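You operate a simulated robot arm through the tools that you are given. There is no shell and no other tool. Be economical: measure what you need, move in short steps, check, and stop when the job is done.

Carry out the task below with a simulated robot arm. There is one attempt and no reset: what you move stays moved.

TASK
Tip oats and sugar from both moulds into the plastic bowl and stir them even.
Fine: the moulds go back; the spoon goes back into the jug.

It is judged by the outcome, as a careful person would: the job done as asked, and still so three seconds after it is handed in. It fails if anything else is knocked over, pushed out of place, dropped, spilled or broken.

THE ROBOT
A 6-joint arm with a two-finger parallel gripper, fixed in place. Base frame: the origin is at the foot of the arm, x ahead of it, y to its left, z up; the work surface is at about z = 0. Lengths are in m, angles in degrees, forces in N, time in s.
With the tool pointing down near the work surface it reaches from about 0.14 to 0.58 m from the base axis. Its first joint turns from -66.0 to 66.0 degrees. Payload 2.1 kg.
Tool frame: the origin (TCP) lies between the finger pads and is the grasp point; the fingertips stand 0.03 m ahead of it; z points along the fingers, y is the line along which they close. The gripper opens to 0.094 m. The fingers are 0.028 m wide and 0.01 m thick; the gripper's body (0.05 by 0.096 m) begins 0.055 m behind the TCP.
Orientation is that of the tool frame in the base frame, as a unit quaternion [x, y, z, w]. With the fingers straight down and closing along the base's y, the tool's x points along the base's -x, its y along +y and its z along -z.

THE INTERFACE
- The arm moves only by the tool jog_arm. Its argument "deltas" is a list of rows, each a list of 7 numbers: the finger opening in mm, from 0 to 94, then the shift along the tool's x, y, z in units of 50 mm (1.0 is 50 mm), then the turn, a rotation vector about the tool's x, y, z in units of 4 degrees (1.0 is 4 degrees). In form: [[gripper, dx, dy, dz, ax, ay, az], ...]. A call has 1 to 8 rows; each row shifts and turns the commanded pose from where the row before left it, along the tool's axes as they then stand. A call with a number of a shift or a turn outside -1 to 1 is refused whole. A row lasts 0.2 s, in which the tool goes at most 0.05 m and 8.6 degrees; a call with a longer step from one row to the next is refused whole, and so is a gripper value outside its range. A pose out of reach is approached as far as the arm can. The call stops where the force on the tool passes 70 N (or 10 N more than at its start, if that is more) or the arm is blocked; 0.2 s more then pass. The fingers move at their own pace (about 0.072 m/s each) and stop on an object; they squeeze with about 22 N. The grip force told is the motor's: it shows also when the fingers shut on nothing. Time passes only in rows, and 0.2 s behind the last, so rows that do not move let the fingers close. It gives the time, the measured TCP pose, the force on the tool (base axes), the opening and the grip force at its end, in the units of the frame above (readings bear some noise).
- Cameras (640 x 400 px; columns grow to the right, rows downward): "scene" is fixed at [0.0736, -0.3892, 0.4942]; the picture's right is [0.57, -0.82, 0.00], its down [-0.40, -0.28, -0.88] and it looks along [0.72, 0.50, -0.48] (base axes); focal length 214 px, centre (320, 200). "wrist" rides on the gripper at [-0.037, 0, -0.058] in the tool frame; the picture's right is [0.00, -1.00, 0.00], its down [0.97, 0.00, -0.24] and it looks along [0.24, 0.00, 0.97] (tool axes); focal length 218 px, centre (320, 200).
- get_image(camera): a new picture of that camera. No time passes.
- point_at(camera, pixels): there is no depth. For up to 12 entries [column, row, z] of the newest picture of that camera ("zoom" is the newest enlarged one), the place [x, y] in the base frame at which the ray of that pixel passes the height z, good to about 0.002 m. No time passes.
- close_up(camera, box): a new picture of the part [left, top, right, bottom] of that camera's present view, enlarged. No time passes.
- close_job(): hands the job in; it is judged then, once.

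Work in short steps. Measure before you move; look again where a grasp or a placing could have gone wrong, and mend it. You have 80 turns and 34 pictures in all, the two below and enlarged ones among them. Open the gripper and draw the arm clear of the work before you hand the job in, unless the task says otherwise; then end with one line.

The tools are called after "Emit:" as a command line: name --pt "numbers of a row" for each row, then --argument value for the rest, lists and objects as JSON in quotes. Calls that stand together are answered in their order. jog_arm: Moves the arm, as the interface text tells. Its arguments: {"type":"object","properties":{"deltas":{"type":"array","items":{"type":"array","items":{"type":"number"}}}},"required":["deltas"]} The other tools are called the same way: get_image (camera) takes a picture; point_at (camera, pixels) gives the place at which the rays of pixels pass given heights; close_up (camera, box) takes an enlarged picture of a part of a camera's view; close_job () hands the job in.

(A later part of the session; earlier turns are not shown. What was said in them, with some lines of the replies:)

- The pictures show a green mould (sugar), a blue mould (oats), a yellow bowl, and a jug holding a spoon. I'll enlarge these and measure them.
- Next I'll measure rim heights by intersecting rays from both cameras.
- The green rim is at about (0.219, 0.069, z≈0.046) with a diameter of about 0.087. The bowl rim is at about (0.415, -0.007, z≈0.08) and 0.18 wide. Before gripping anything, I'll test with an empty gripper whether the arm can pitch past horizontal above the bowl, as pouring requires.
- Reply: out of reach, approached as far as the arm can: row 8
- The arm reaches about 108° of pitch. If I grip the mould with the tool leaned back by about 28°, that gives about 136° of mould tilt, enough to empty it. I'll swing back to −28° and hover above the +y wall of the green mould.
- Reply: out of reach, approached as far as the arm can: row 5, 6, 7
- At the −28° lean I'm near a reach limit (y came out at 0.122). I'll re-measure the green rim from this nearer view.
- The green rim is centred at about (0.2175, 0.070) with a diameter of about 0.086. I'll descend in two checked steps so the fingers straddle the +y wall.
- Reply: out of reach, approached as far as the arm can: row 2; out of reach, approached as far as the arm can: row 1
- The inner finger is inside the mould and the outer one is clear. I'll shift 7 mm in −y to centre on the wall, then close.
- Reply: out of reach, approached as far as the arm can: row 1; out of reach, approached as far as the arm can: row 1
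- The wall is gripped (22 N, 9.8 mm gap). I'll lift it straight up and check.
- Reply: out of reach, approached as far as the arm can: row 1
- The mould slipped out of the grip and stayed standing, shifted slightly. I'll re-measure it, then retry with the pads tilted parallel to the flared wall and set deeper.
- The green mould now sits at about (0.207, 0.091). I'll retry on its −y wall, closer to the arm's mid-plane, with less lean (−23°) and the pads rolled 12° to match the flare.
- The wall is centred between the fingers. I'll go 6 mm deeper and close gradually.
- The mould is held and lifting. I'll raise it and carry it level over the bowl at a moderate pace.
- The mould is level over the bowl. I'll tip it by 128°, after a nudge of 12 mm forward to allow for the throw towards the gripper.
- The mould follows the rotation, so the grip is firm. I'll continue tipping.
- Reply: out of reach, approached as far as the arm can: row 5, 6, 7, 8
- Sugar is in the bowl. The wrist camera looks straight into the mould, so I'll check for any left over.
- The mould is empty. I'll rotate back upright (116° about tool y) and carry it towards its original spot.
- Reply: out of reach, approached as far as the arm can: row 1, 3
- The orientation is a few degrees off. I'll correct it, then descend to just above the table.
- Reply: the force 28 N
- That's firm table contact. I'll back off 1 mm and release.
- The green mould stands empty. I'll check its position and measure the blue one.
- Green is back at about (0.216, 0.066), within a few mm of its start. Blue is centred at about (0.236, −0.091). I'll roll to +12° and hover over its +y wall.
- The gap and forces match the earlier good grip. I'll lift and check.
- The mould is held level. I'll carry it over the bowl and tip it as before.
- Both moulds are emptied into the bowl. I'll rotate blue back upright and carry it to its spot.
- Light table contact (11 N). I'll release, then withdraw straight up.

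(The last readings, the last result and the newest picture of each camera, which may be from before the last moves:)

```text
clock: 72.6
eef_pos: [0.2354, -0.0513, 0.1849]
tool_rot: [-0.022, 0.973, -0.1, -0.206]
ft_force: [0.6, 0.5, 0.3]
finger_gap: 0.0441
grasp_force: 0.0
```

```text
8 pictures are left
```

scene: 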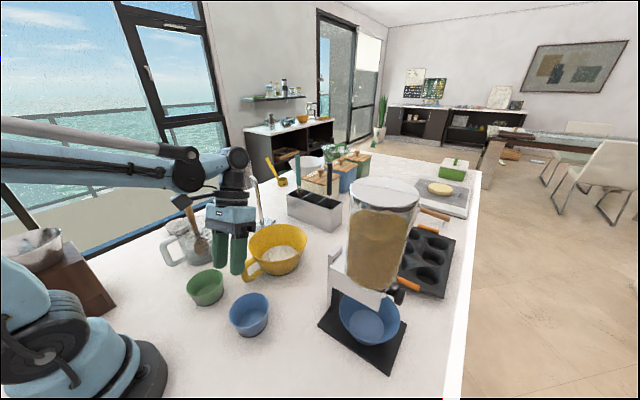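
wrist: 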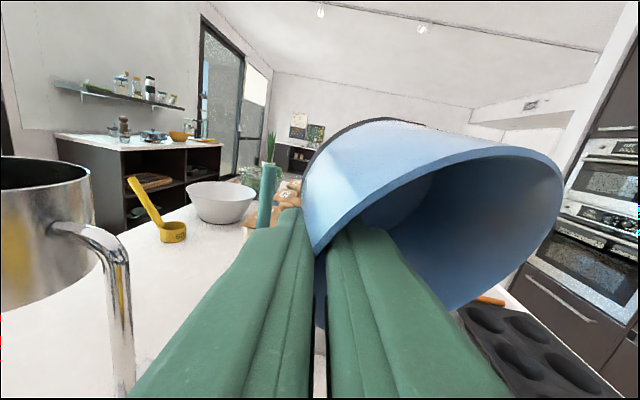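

Both moulds are back and empty. Next is the spoon: its handle top is at about (0.291, 0.224, 0.249) and it stands nearly vertical. I'll straighten the tool and move above it.

Emit:
jog_arm --pt "60 0 0 0 -1 0 0" --pt "60 0 0 0 -1 0 0" --pt "60 0 0 0 -1 0 0" --pt "60 0 0 0 0 -1 0" --pt "60 0 0 0 0 -1 0" --pt "60 0 0 0 0 -1 0" --pt "60 0 0 0 0 -1 0" --pt "60 0 0 0 0 -1 0"

Emit:
jog_arm --pt "60 0 0 0 0 -0.93 0" --pt "60 0 0 -0.9 0 0 0" --pt "60 0 0 -0.9 0 0 0" --pt "60 0 0 -0.9 0 0 0"

Emit:
jog_arm --pt "60 -0.183 0.9 0 0 0 0" --pt "60 -0.183 0.9 0 0 0 0" --pt "60 -0.183 0.9 0 0 0 0" --pt "60 -0.183 0.9 0 0 0 0" --pt "60 -0.183 0.9 0 0 0 0" --pt "60 -0.183 0.9 0 0 0 0"

Emit:
get_image --camera "wrist"

```text
clock: 74.4
eef_pos: [0.2358, -0.0518, 0.1855]
tool_rot: [0.0, 0.999, 0.002, -0.034]
ft_force: [0.4, -1.1, 0.2]
finger_gap: 0.0601
grasp_force: 0.1
```

```text
clock: 75.4
eef_pos: [0.2346, -0.0513, 0.3206]
tool_rot: [-0.001, 1.0, 0.002, -0.002]
ft_force: [-0.2, 0.1, 0.0]
finger_gap: 0.0601
grasp_force: 0.0
```

```text
clock: 76.8
eef_pos: [0.295, 0.2191, 0.3201]
tool_rot: [0.001, 1.0, 0.001, -0.002]
ft_force: [0.7, -0.3, -0.5]
finger_gap: 0.06
grasp_force: 0.0
```

```text
7 pictures are left
```

wrist: 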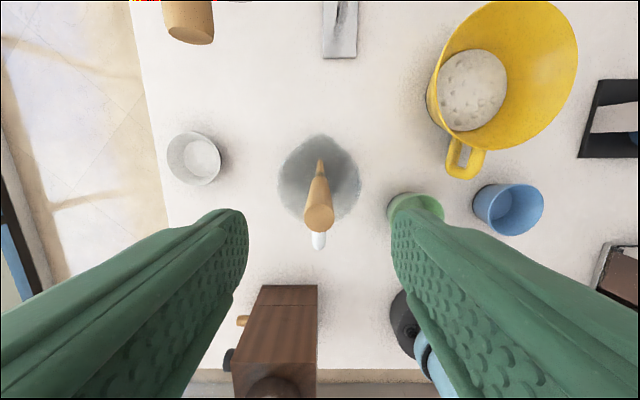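

Emit:
point_at --camera "wrist" --pixels '[[319, 217, 0.24], [319, 217, 0.25], [305, 217, 0.245], [334, 217, 0.245], [320, 165, 0.05], [320, 165, 0.1], [320, 172, 0.12], [319, 232, 0.245]]'

Emit:
point_at --camera "scene" --pixels '[[180, 184, 0.24], [180, 184, 0.25], [180, 184, 0.26], [201, 248, 0.03], [196, 228, 0.08]]'

```text
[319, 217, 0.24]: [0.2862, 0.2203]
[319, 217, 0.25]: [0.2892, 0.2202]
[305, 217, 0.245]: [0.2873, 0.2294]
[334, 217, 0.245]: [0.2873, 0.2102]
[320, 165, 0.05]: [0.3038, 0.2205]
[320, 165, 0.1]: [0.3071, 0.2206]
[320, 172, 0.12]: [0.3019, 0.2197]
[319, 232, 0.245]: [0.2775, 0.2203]
```

```text
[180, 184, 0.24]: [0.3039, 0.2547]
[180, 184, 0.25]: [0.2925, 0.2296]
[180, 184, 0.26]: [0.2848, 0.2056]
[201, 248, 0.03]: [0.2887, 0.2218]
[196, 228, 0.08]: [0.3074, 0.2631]
```

The handle top is centred at about (0.289, 0.220, 0.253) with a diameter of about 19 mm. I'll descend around it to z≈0.21 and close.

Emit:
jog_arm --pt "60 0.02 0.008 0.733 0 0 0" --pt "60 0.02 0.008 0.733 0 0 0" --pt "60 0.02 0.008 0.733 0 0 0" --pt "40 0 0 0 0 0 0" --pt "20 0 0 0 0 0 0" --pt "0 0 0 0 0 0 0" --pt "0 0 0 0 0 0 0"

```text
clock: 78.4
eef_pos: [0.29, 0.2211, 0.2077]
tool_rot: [-0.001, 1.0, 0.002, -0.001]
ft_force: [0.4, -0.1, 0.3]
finger_gap: 0.0221
grasp_force: 21.9
```

Gripped (22 mm handle). I'll lift straight up out of the jug.

Emit:
jog_arm --pt "0 0 0 -0.2 0 0 0" --pt "0 0 0 -0.4 0 0 0" --pt "0 0 0 -0.5 0 0 0" --pt "0 0 0 -0.5 0 0 0" --pt "0 0 0 -0.5 0 0 0" --pt "0 0 0 -0.5 0 0 0" --pt "0 0 0 -0.5 0 0 0" --pt "0 0 0 -0.5 0 0 0"

Emit:
close_up --camera "scene" --box '[100, 80, 340, 290]'

```text
clock: 80.2
eef_pos: [0.2897, 0.2204, 0.3921]
tool_rot: [-0.001, 1.0, 0.001, -0.002]
ft_force: [-0.2, 0.0, -0.2]
finger_gap: 0.0224
grasp_force: 22.6
```

```text
1.90 times, centred on (220, 185) of scene
```

zoom: 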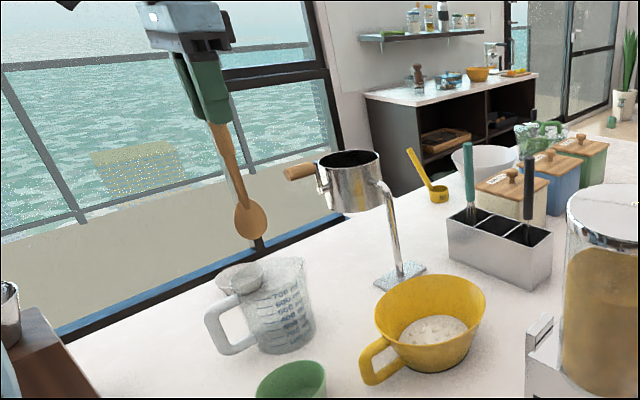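

The spoon is free, with its tip at about 0.208 below the TCP. I'll carry it over the bowl centre and lower the tip partway.

Emit:
jog_arm --pt "0 -0.368 -0.758 0 0 0 0" --pt "0 -0.368 -0.758 0 0 0 0" --pt "0 -0.368 -0.758 0 0 0 0" --pt "0 -0.368 -0.758 0 0 0 0" --pt "0 -0.368 -0.758 0 0 0 0" --pt "0 -0.368 -0.758 0 0 0 0"

Emit:
jog_arm --pt "0 0 0 0.6 0 0 0" --pt "0 0 0 0.6 0 0 0" --pt "0 0 0 0.6 0 0 0" --pt "0 0 0 0.6 0 0 0"

Emit:
close_up --camera "scene" --box '[200, 180, 340, 290]'

```text
clock: 81.6
eef_pos: [0.3974, -0.0061, 0.3886]
tool_rot: [0.0, 1.0, 0.001, -0.001]
ft_force: [0.6, -0.3, -0.2]
finger_gap: 0.0221
grasp_force: 22.0
```

```text
clock: 82.6
eef_pos: [0.3989, -0.0066, 0.2693]
tool_rot: [0.0, 1.0, 0.002, -0.002]
ft_force: [0.1, 0.2, -0.7]
finger_gap: 0.0221
grasp_force: 21.9
```

```text
3.64 times, centred on (270, 235) of scene
```

zoom: 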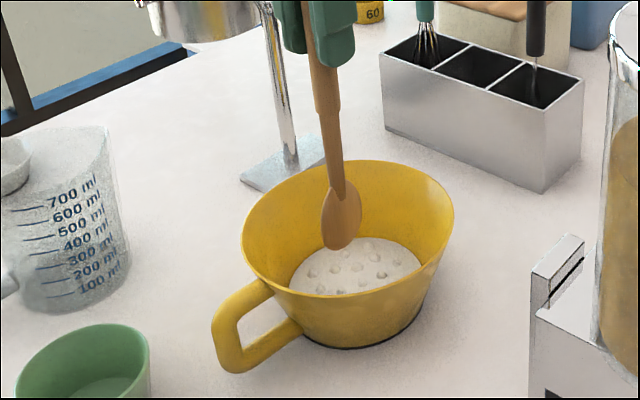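

The spoon is centred over the contents. I'll lower it gently and watch the force.

Emit:
jog_arm --pt "0 0 0 0.3 0 0 0" --pt "0 0 0 0.3 0 0 0" --pt "0 0 0 0.14 0 0 0"

Emit:
jog_arm --pt "0 0 0 0.1 0 0 0" --pt "0 0 0 0.04 0 0 0"

```text
clock: 83.4
eef_pos: [0.3985, -0.0071, 0.2333]
tool_rot: [0.0, 1.0, 0.002, -0.002]
ft_force: [-0.2, -0.5, -0.6]
finger_gap: 0.0223
grasp_force: 22.3
```

```text
clock: 84.0
eef_pos: [0.3987, -0.007, 0.2254]
tool_rot: [0.0, 1.0, 0.001, -0.002]
ft_force: [-0.1, -0.2, 0.3]
finger_gap: 0.0224
grasp_force: 21.8
```

No floor contact yet. I'll lower another 4 mm and stir one circle at 24 mm radius.

Emit:
jog_arm --pt "0 0 0 0.08 0 0 0" --pt "0 -0.24 0 0 0 0 0" --pt "0 -0.24 0 0 0 0 0"

Emit:
jog_arm --pt "0 0.141 0.339 0 0 0 0" --pt "0 0.339 0.141 0 0 0 0" --pt "0 0.339 -0.141 0 0 0 0" --pt "0 0.141 -0.339 0 0 0 0" --pt "0 -0.141 -0.339 0 0 0 0" --pt "0 -0.339 -0.141 0 0 0 0" --pt "0 -0.339 0.141 0 0 0 0" --pt "0 -0.141 0.339 0 0 0 0"

Emit:
close_up --camera "scene" --box '[200, 180, 340, 290]'

```text
clock: 84.8
eef_pos: [0.4227, -0.0067, 0.2213]
tool_rot: [0.0, 1.0, 0.001, -0.002]
ft_force: [0.4, -0.1, -0.5]
finger_gap: 0.0223
grasp_force: 21.8
```

```text
clock: 86.6
eef_pos: [0.4222, -0.0071, 0.2223]
tool_rot: [0.0, 1.0, 0.002, -0.002]
ft_force: [0.7, 0.1, -0.6]
finger_gap: 0.0221
grasp_force: 21.9
```

```text
3.64 times, centred on (270, 235) of scene
```

zoom: 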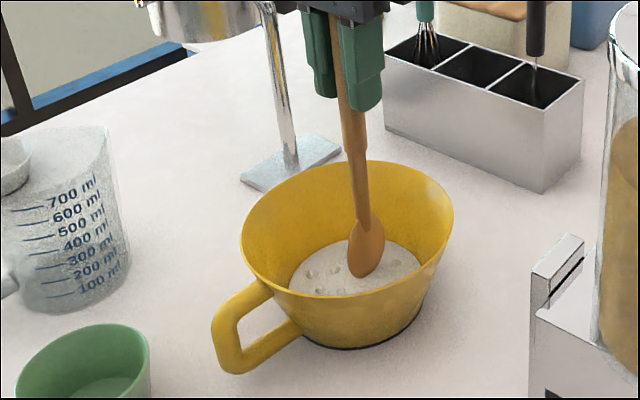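

The tip seems barely immersed. I'll go lower in small steps until I feel the floor.

Emit:
jog_arm --pt "0 0.2 0 0.06 0 0 0" --pt "0 0.2 0 0.06 0 0 0"

Emit:
jog_arm --pt "0 0 0 0.06 0 0 0"

Emit:
point_at --camera "zoom" --pixels '[[360, 277, 0.0], [360, 277, 0.02], [290, 275, 0.02], [425, 265, 0.02], [352, 240, 0.02], [352, 297, 0.02]]'

```text
clock: 87.2
eef_pos: [0.4019, -0.0069, 0.2154]
tool_rot: [0.0, 1.0, 0.002, -0.002]
ft_force: [-0.4, -0.1, 0.6]
finger_gap: 0.0221
grasp_force: 22.1
```

```text
clock: 87.6
eef_pos: [0.4017, -0.0088, 0.2114]
tool_rot: [0.0, 1.0, 0.001, -0.001]
ft_force: [0.1, -0.8, 0.3]
finger_gap: 0.0222
grasp_force: 21.5
```

```text
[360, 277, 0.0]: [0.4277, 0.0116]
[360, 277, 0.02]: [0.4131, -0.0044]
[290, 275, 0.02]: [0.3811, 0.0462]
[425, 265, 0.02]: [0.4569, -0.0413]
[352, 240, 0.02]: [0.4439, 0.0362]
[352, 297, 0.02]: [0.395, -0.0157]
```

The tip is now about 8 mm above the table, near the bowl floor, with no load. I'll stir three circles at 30 mm, reverse one, then do a smaller one.

Emit:
jog_arm --pt "0 -0.3 0 0 0 0 0" --pt "0 -0.3 0 0 0 0 0"

Emit:
jog_arm --pt "0 0.176 0.424 0 0 0 0" --pt "0 0.424 0.176 0 0 0 0" --pt "0 0.424 -0.176 0 0 0 0" --pt "0 0.176 -0.424 0 0 0 0" --pt "0 -0.176 -0.424 0 0 0 0" --pt "0 -0.424 -0.176 0 0 0 0" --pt "0 -0.424 0.176 0 0 0 0" --pt "0 -0.176 0.424 0 0 0 0"

Emit:
jog_arm --pt "0 0.176 0.424 0 0 0 0" --pt "0 0.424 0.176 0 0 0 0" --pt "0 0.424 -0.176 0 0 0 0" --pt "0 0.176 -0.424 0 0 0 0" --pt "0 -0.176 -0.424 0 0 0 0" --pt "0 -0.424 -0.176 0 0 0 0" --pt "0 -0.424 0.176 0 0 0 0" --pt "0 -0.176 0.424 0 0 0 0"

Emit:
jog_arm --pt "0 0.176 0.424 0 0 0 0" --pt "0 0.424 0.176 0 0 0 0" --pt "0 0.424 -0.176 0 0 0 0" --pt "0 0.176 -0.424 0 0 0 0" --pt "0 -0.176 -0.424 0 0 0 0" --pt "0 -0.424 -0.176 0 0 0 0" --pt "0 -0.424 0.176 0 0 0 0" --pt "0 -0.176 0.424 0 0 0 0"

Emit:
jog_arm --pt "0 0.176 -0.424 0 0 0 0" --pt "0 0.424 -0.176 0 0 0 0" --pt "0 0.424 0.176 0 0 0 0" --pt "0 0.176 0.424 0 0 0 0" --pt "0 -0.176 0.424 0 0 0 0" --pt "0 -0.424 0.176 0 0 0 0" --pt "0 -0.424 -0.176 0 0 0 0" --pt "0 -0.176 -0.424 0 0 0 0"

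Emit:
close_up --camera "scene" --box '[200, 180, 340, 290]'

```text
clock: 88.2
eef_pos: [0.432, -0.0059, 0.212]
tool_rot: [-0.001, 1.0, 0.001, -0.002]
ft_force: [0.4, 0.4, -1.4]
finger_gap: 0.0222
grasp_force: 21.8
```

```text
clock: 90.0
eef_pos: [0.4327, -0.0084, 0.2115]
tool_rot: [0.001, 1.0, 0.001, -0.001]
ft_force: [0.0, 1.0, -0.7]
finger_gap: 0.0223
grasp_force: 21.8
```

```text
clock: 91.8
eef_pos: [0.4332, -0.0083, 0.2126]
tool_rot: [0.0, 1.0, 0.001, -0.002]
ft_force: [0.5, -1.1, -0.1]
finger_gap: 0.0225
grasp_force: 22.2
```

```text
clock: 93.6
eef_pos: [0.4323, -0.0068, 0.2129]
tool_rot: [0.0, 1.0, 0.001, -0.002]
ft_force: [1.0, 0.5, 0.5]
finger_gap: 0.0221
grasp_force: 22.1
```

```text
clock: 95.4
eef_pos: [0.4318, -0.0081, 0.2125]
tool_rot: [0.0, 1.0, 0.002, -0.002]
ft_force: [-0.2, 0.2, -1.0]
finger_gap: 0.0222
grasp_force: 22.4
```

```text
3.64 times, centred on (270, 235) of scene
```

zoom: 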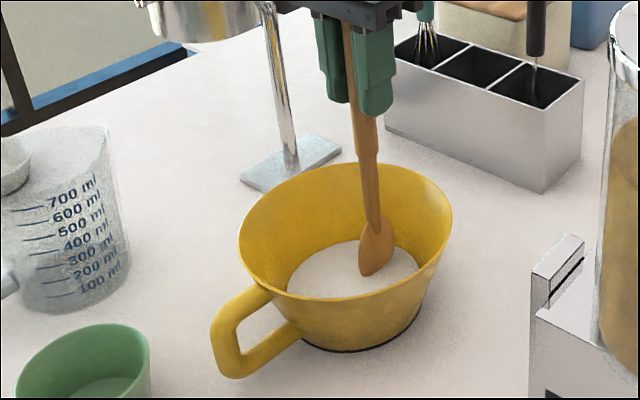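

The surface is now uniform and the spots are gone. I'll add two smaller circles for evenness, then lift out above the bowl centre.

Emit:
jog_arm --pt "0 0.2 0 0 0 0 0"

Emit:
jog_arm --pt "0 0.117 0.283 0 0 0 0" --pt "0 0.283 0.117 0 0 0 0" --pt "0 0.283 -0.117 0 0 0 0" --pt "0 0.117 -0.283 0 0 0 0" --pt "0 -0.117 -0.283 0 0 0 0" --pt "0 -0.283 -0.117 0 0 0 0" --pt "0 -0.283 0.117 0 0 0 0" --pt "0 -0.117 0.283 0 0 0 0"

Emit:
jog_arm --pt "0 0.117 0.283 0 0 0 0" --pt "0 0.283 0.117 0 0 0 0" --pt "0 0.283 -0.117 0 0 0 0" --pt "0 0.117 -0.283 0 0 0 0" --pt "0 -0.117 -0.283 0 0 0 0" --pt "0 -0.283 -0.117 0 0 0 0" --pt "0 -0.283 0.117 0 0 0 0" --pt "0 -0.117 0.283 0 0 0 0"

Emit:
jog_arm --pt "0 0.4 0 0 0 0 0" --pt "0 0 0 -0.3 0 0 0" --pt "0 0 0 -0.4 0 0 0" --pt "0 0 0 -0.5 0 0 0" --pt "0 0 0 -0.6 0 0 0" --pt "0 0 0 -0.6 0 0 0" --pt "0 0 0 -0.6 0 0 0" --pt "0 0 0 -0.6 0 0 0"

```text
clock: 95.8
eef_pos: [0.4227, -0.007, 0.2147]
tool_rot: [0.001, 1.0, 0.001, -0.002]
ft_force: [0.2, 0.1, -0.5]
finger_gap: 0.0224
grasp_force: 21.9
```

```text
clock: 97.6
eef_pos: [0.4218, -0.0078, 0.2122]
tool_rot: [0.001, 1.0, 0.001, -0.002]
ft_force: [0.2, 0.2, -0.4]
finger_gap: 0.0224
grasp_force: 21.4
```

```text
clock: 99.4
eef_pos: [0.4231, -0.0077, 0.213]
tool_rot: [0.0, 1.0, 0.001, -0.001]
ft_force: [0.2, 0.1, -0.7]
finger_gap: 0.022
grasp_force: 22.4
```

```text
clock: 101.2
eef_pos: [0.403, -0.0089, 0.3931]
tool_rot: [0.0, 1.0, 0.002, -0.002]
ft_force: [-0.4, -0.2, -0.4]
finger_gap: 0.0224
grasp_force: 22.0
```

Next I'll carry the spoon back above the jug.

Emit:
jog_arm --pt "0 0.378 0.763 0 0 0 0" --pt "0 0.378 0.763 0 0 0 0" --pt "0 0.378 0.763 0 0 0 0" --pt "0 0.378 0.763 0 0 0 0" --pt "0 0.378 0.763 0 0 0 0" --pt "0 0.378 0.763 0 0 0 0" --pt "0 0 0 0 0 0 0"

Emit:
close_up --camera "scene" --box '[100, 80, 340, 290]'

```text
clock: 102.8
eef_pos: [0.2906, 0.2205, 0.3928]
tool_rot: [0.0, 1.0, 0.002, -0.002]
ft_force: [-0.6, -0.2, -0.5]
finger_gap: 0.0222
grasp_force: 22.0
```

```text
1.90 times, centred on (220, 185) of scene
```

zoom: 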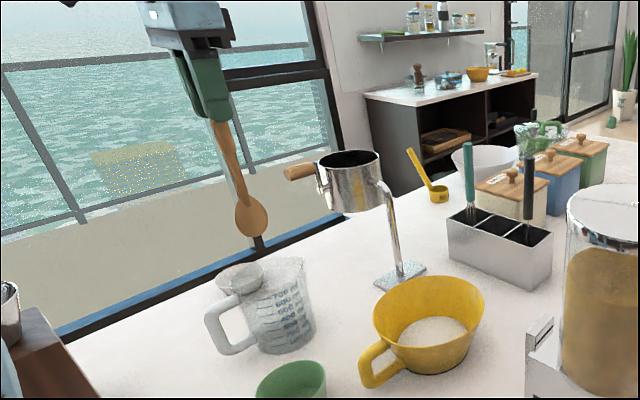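

Spoon and jug look the same as when I lifted it out. I'll lower straight down to near the original height.

Emit:
jog_arm --pt "0 0.01 0 0.5 0 0 0" --pt "0 0 0 0.5 0 0 0" --pt "0 0 0 0.5 0 0 0" --pt "0 0 0 0.5 0 0 0" --pt "0 0 0 0.5 0 0 0" --pt "0 0 0 0.5 0 0 0" --pt "0 0 0 0.4 0 0 0" --pt "0 0 0 0.22 0 0 0"

Emit:
jog_arm --pt "0 0 0 0.03 0 0 0" --pt "0 0 0 0.03 0 0 0"

```text
clock: 104.6
eef_pos: [0.2901, 0.2212, 0.2115]
tool_rot: [0.0, 1.0, 0.002, -0.002]
ft_force: [0.5, 0.7, -0.9]
finger_gap: 0.0222
grasp_force: 22.1
```

```text
clock: 105.2
eef_pos: [0.2891, 0.2223, 0.2088]
tool_rot: [0.001, 1.0, 0.003, -0.002]
ft_force: [0.0, 0.7, 0.2]
finger_gap: 0.0224
grasp_force: 21.9
```

It's at the original height (0.208). I'll open gently and withdraw upward.

Emit:
jog_arm --pt "0 0 0 0.015 0 0 0" --pt "28 0 0 0 0 0 0" --pt "40 0 0 0 0 0 0" --pt "60 0 0 0 0 0 0" --pt "60 0 0 0 0 0 0" --pt "60 0 0 -0.6 0 0 0" --pt "60 0 0 -0.8 0 0 0" --pt "60 0 0 -0.8 0 0 0"

Emit:
jog_arm --pt "60 0 0 -0.8 0 0 0" --pt "60 0 0 -0.8 0 0 0" --pt "60 0 -0.8 0 0 0 0" --pt "60 0 -0.8 0 0 0 0" --pt "60 0 0 0 0 0 0"

Emit:
get_image --camera "scene"

Emit:
get_image --camera "wrist"

```text
clock: 107.0
eef_pos: [0.289, 0.2219, 0.3211]
tool_rot: [0.0, 1.0, 0.0, -0.002]
ft_force: [-0.1, 0.7, -0.2]
finger_gap: 0.0602
grasp_force: 0.1
```

```text
clock: 108.2
eef_pos: [0.2902, 0.1403, 0.3972]
tool_rot: [0.0, 1.0, 0.003, -0.002]
ft_force: [0.2, 0.2, -0.6]
finger_gap: 0.0601
grasp_force: 0.0
```

```text
1 pictures are left
```

scene: 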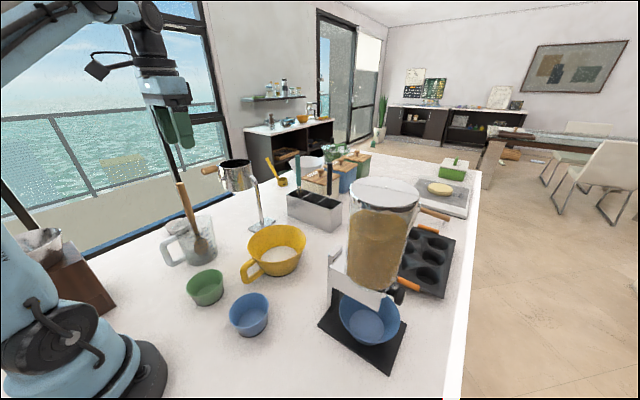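

```text
0 pictures are left
```

wrist: 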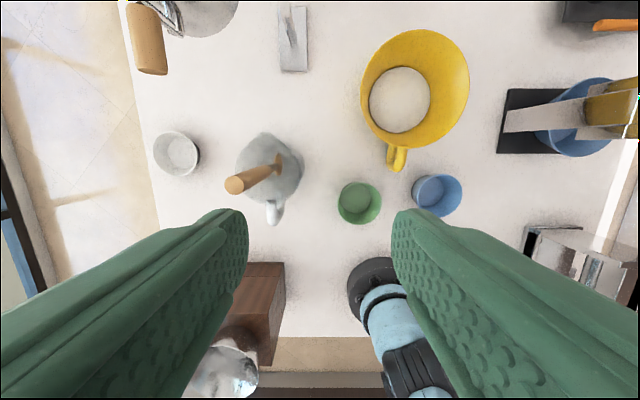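

Everything is standing, nothing is spilled, and the spoon is in the jug. I'll do a last check of the mould positions.

Emit:
point_at --camera "wrist" --pixels '[[437, 196, 0.046], [359, 204, 0.046], [414, 91, 0.08]]'

```text
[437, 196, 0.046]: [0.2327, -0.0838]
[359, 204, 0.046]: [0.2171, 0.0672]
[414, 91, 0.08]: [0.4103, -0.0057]
```

The moulds are within several millimetres of where they started, and the bowl is in place. I'm handing in.

Emit:
close_job

```text
The job is handed in.
```

I tipped the oats and sugar from both moulds into the yellow bowl and stirred them until they looked even. The moulds are back within about 1 cm of their starting spots, the spoon is in the jug, and I saw no spills.
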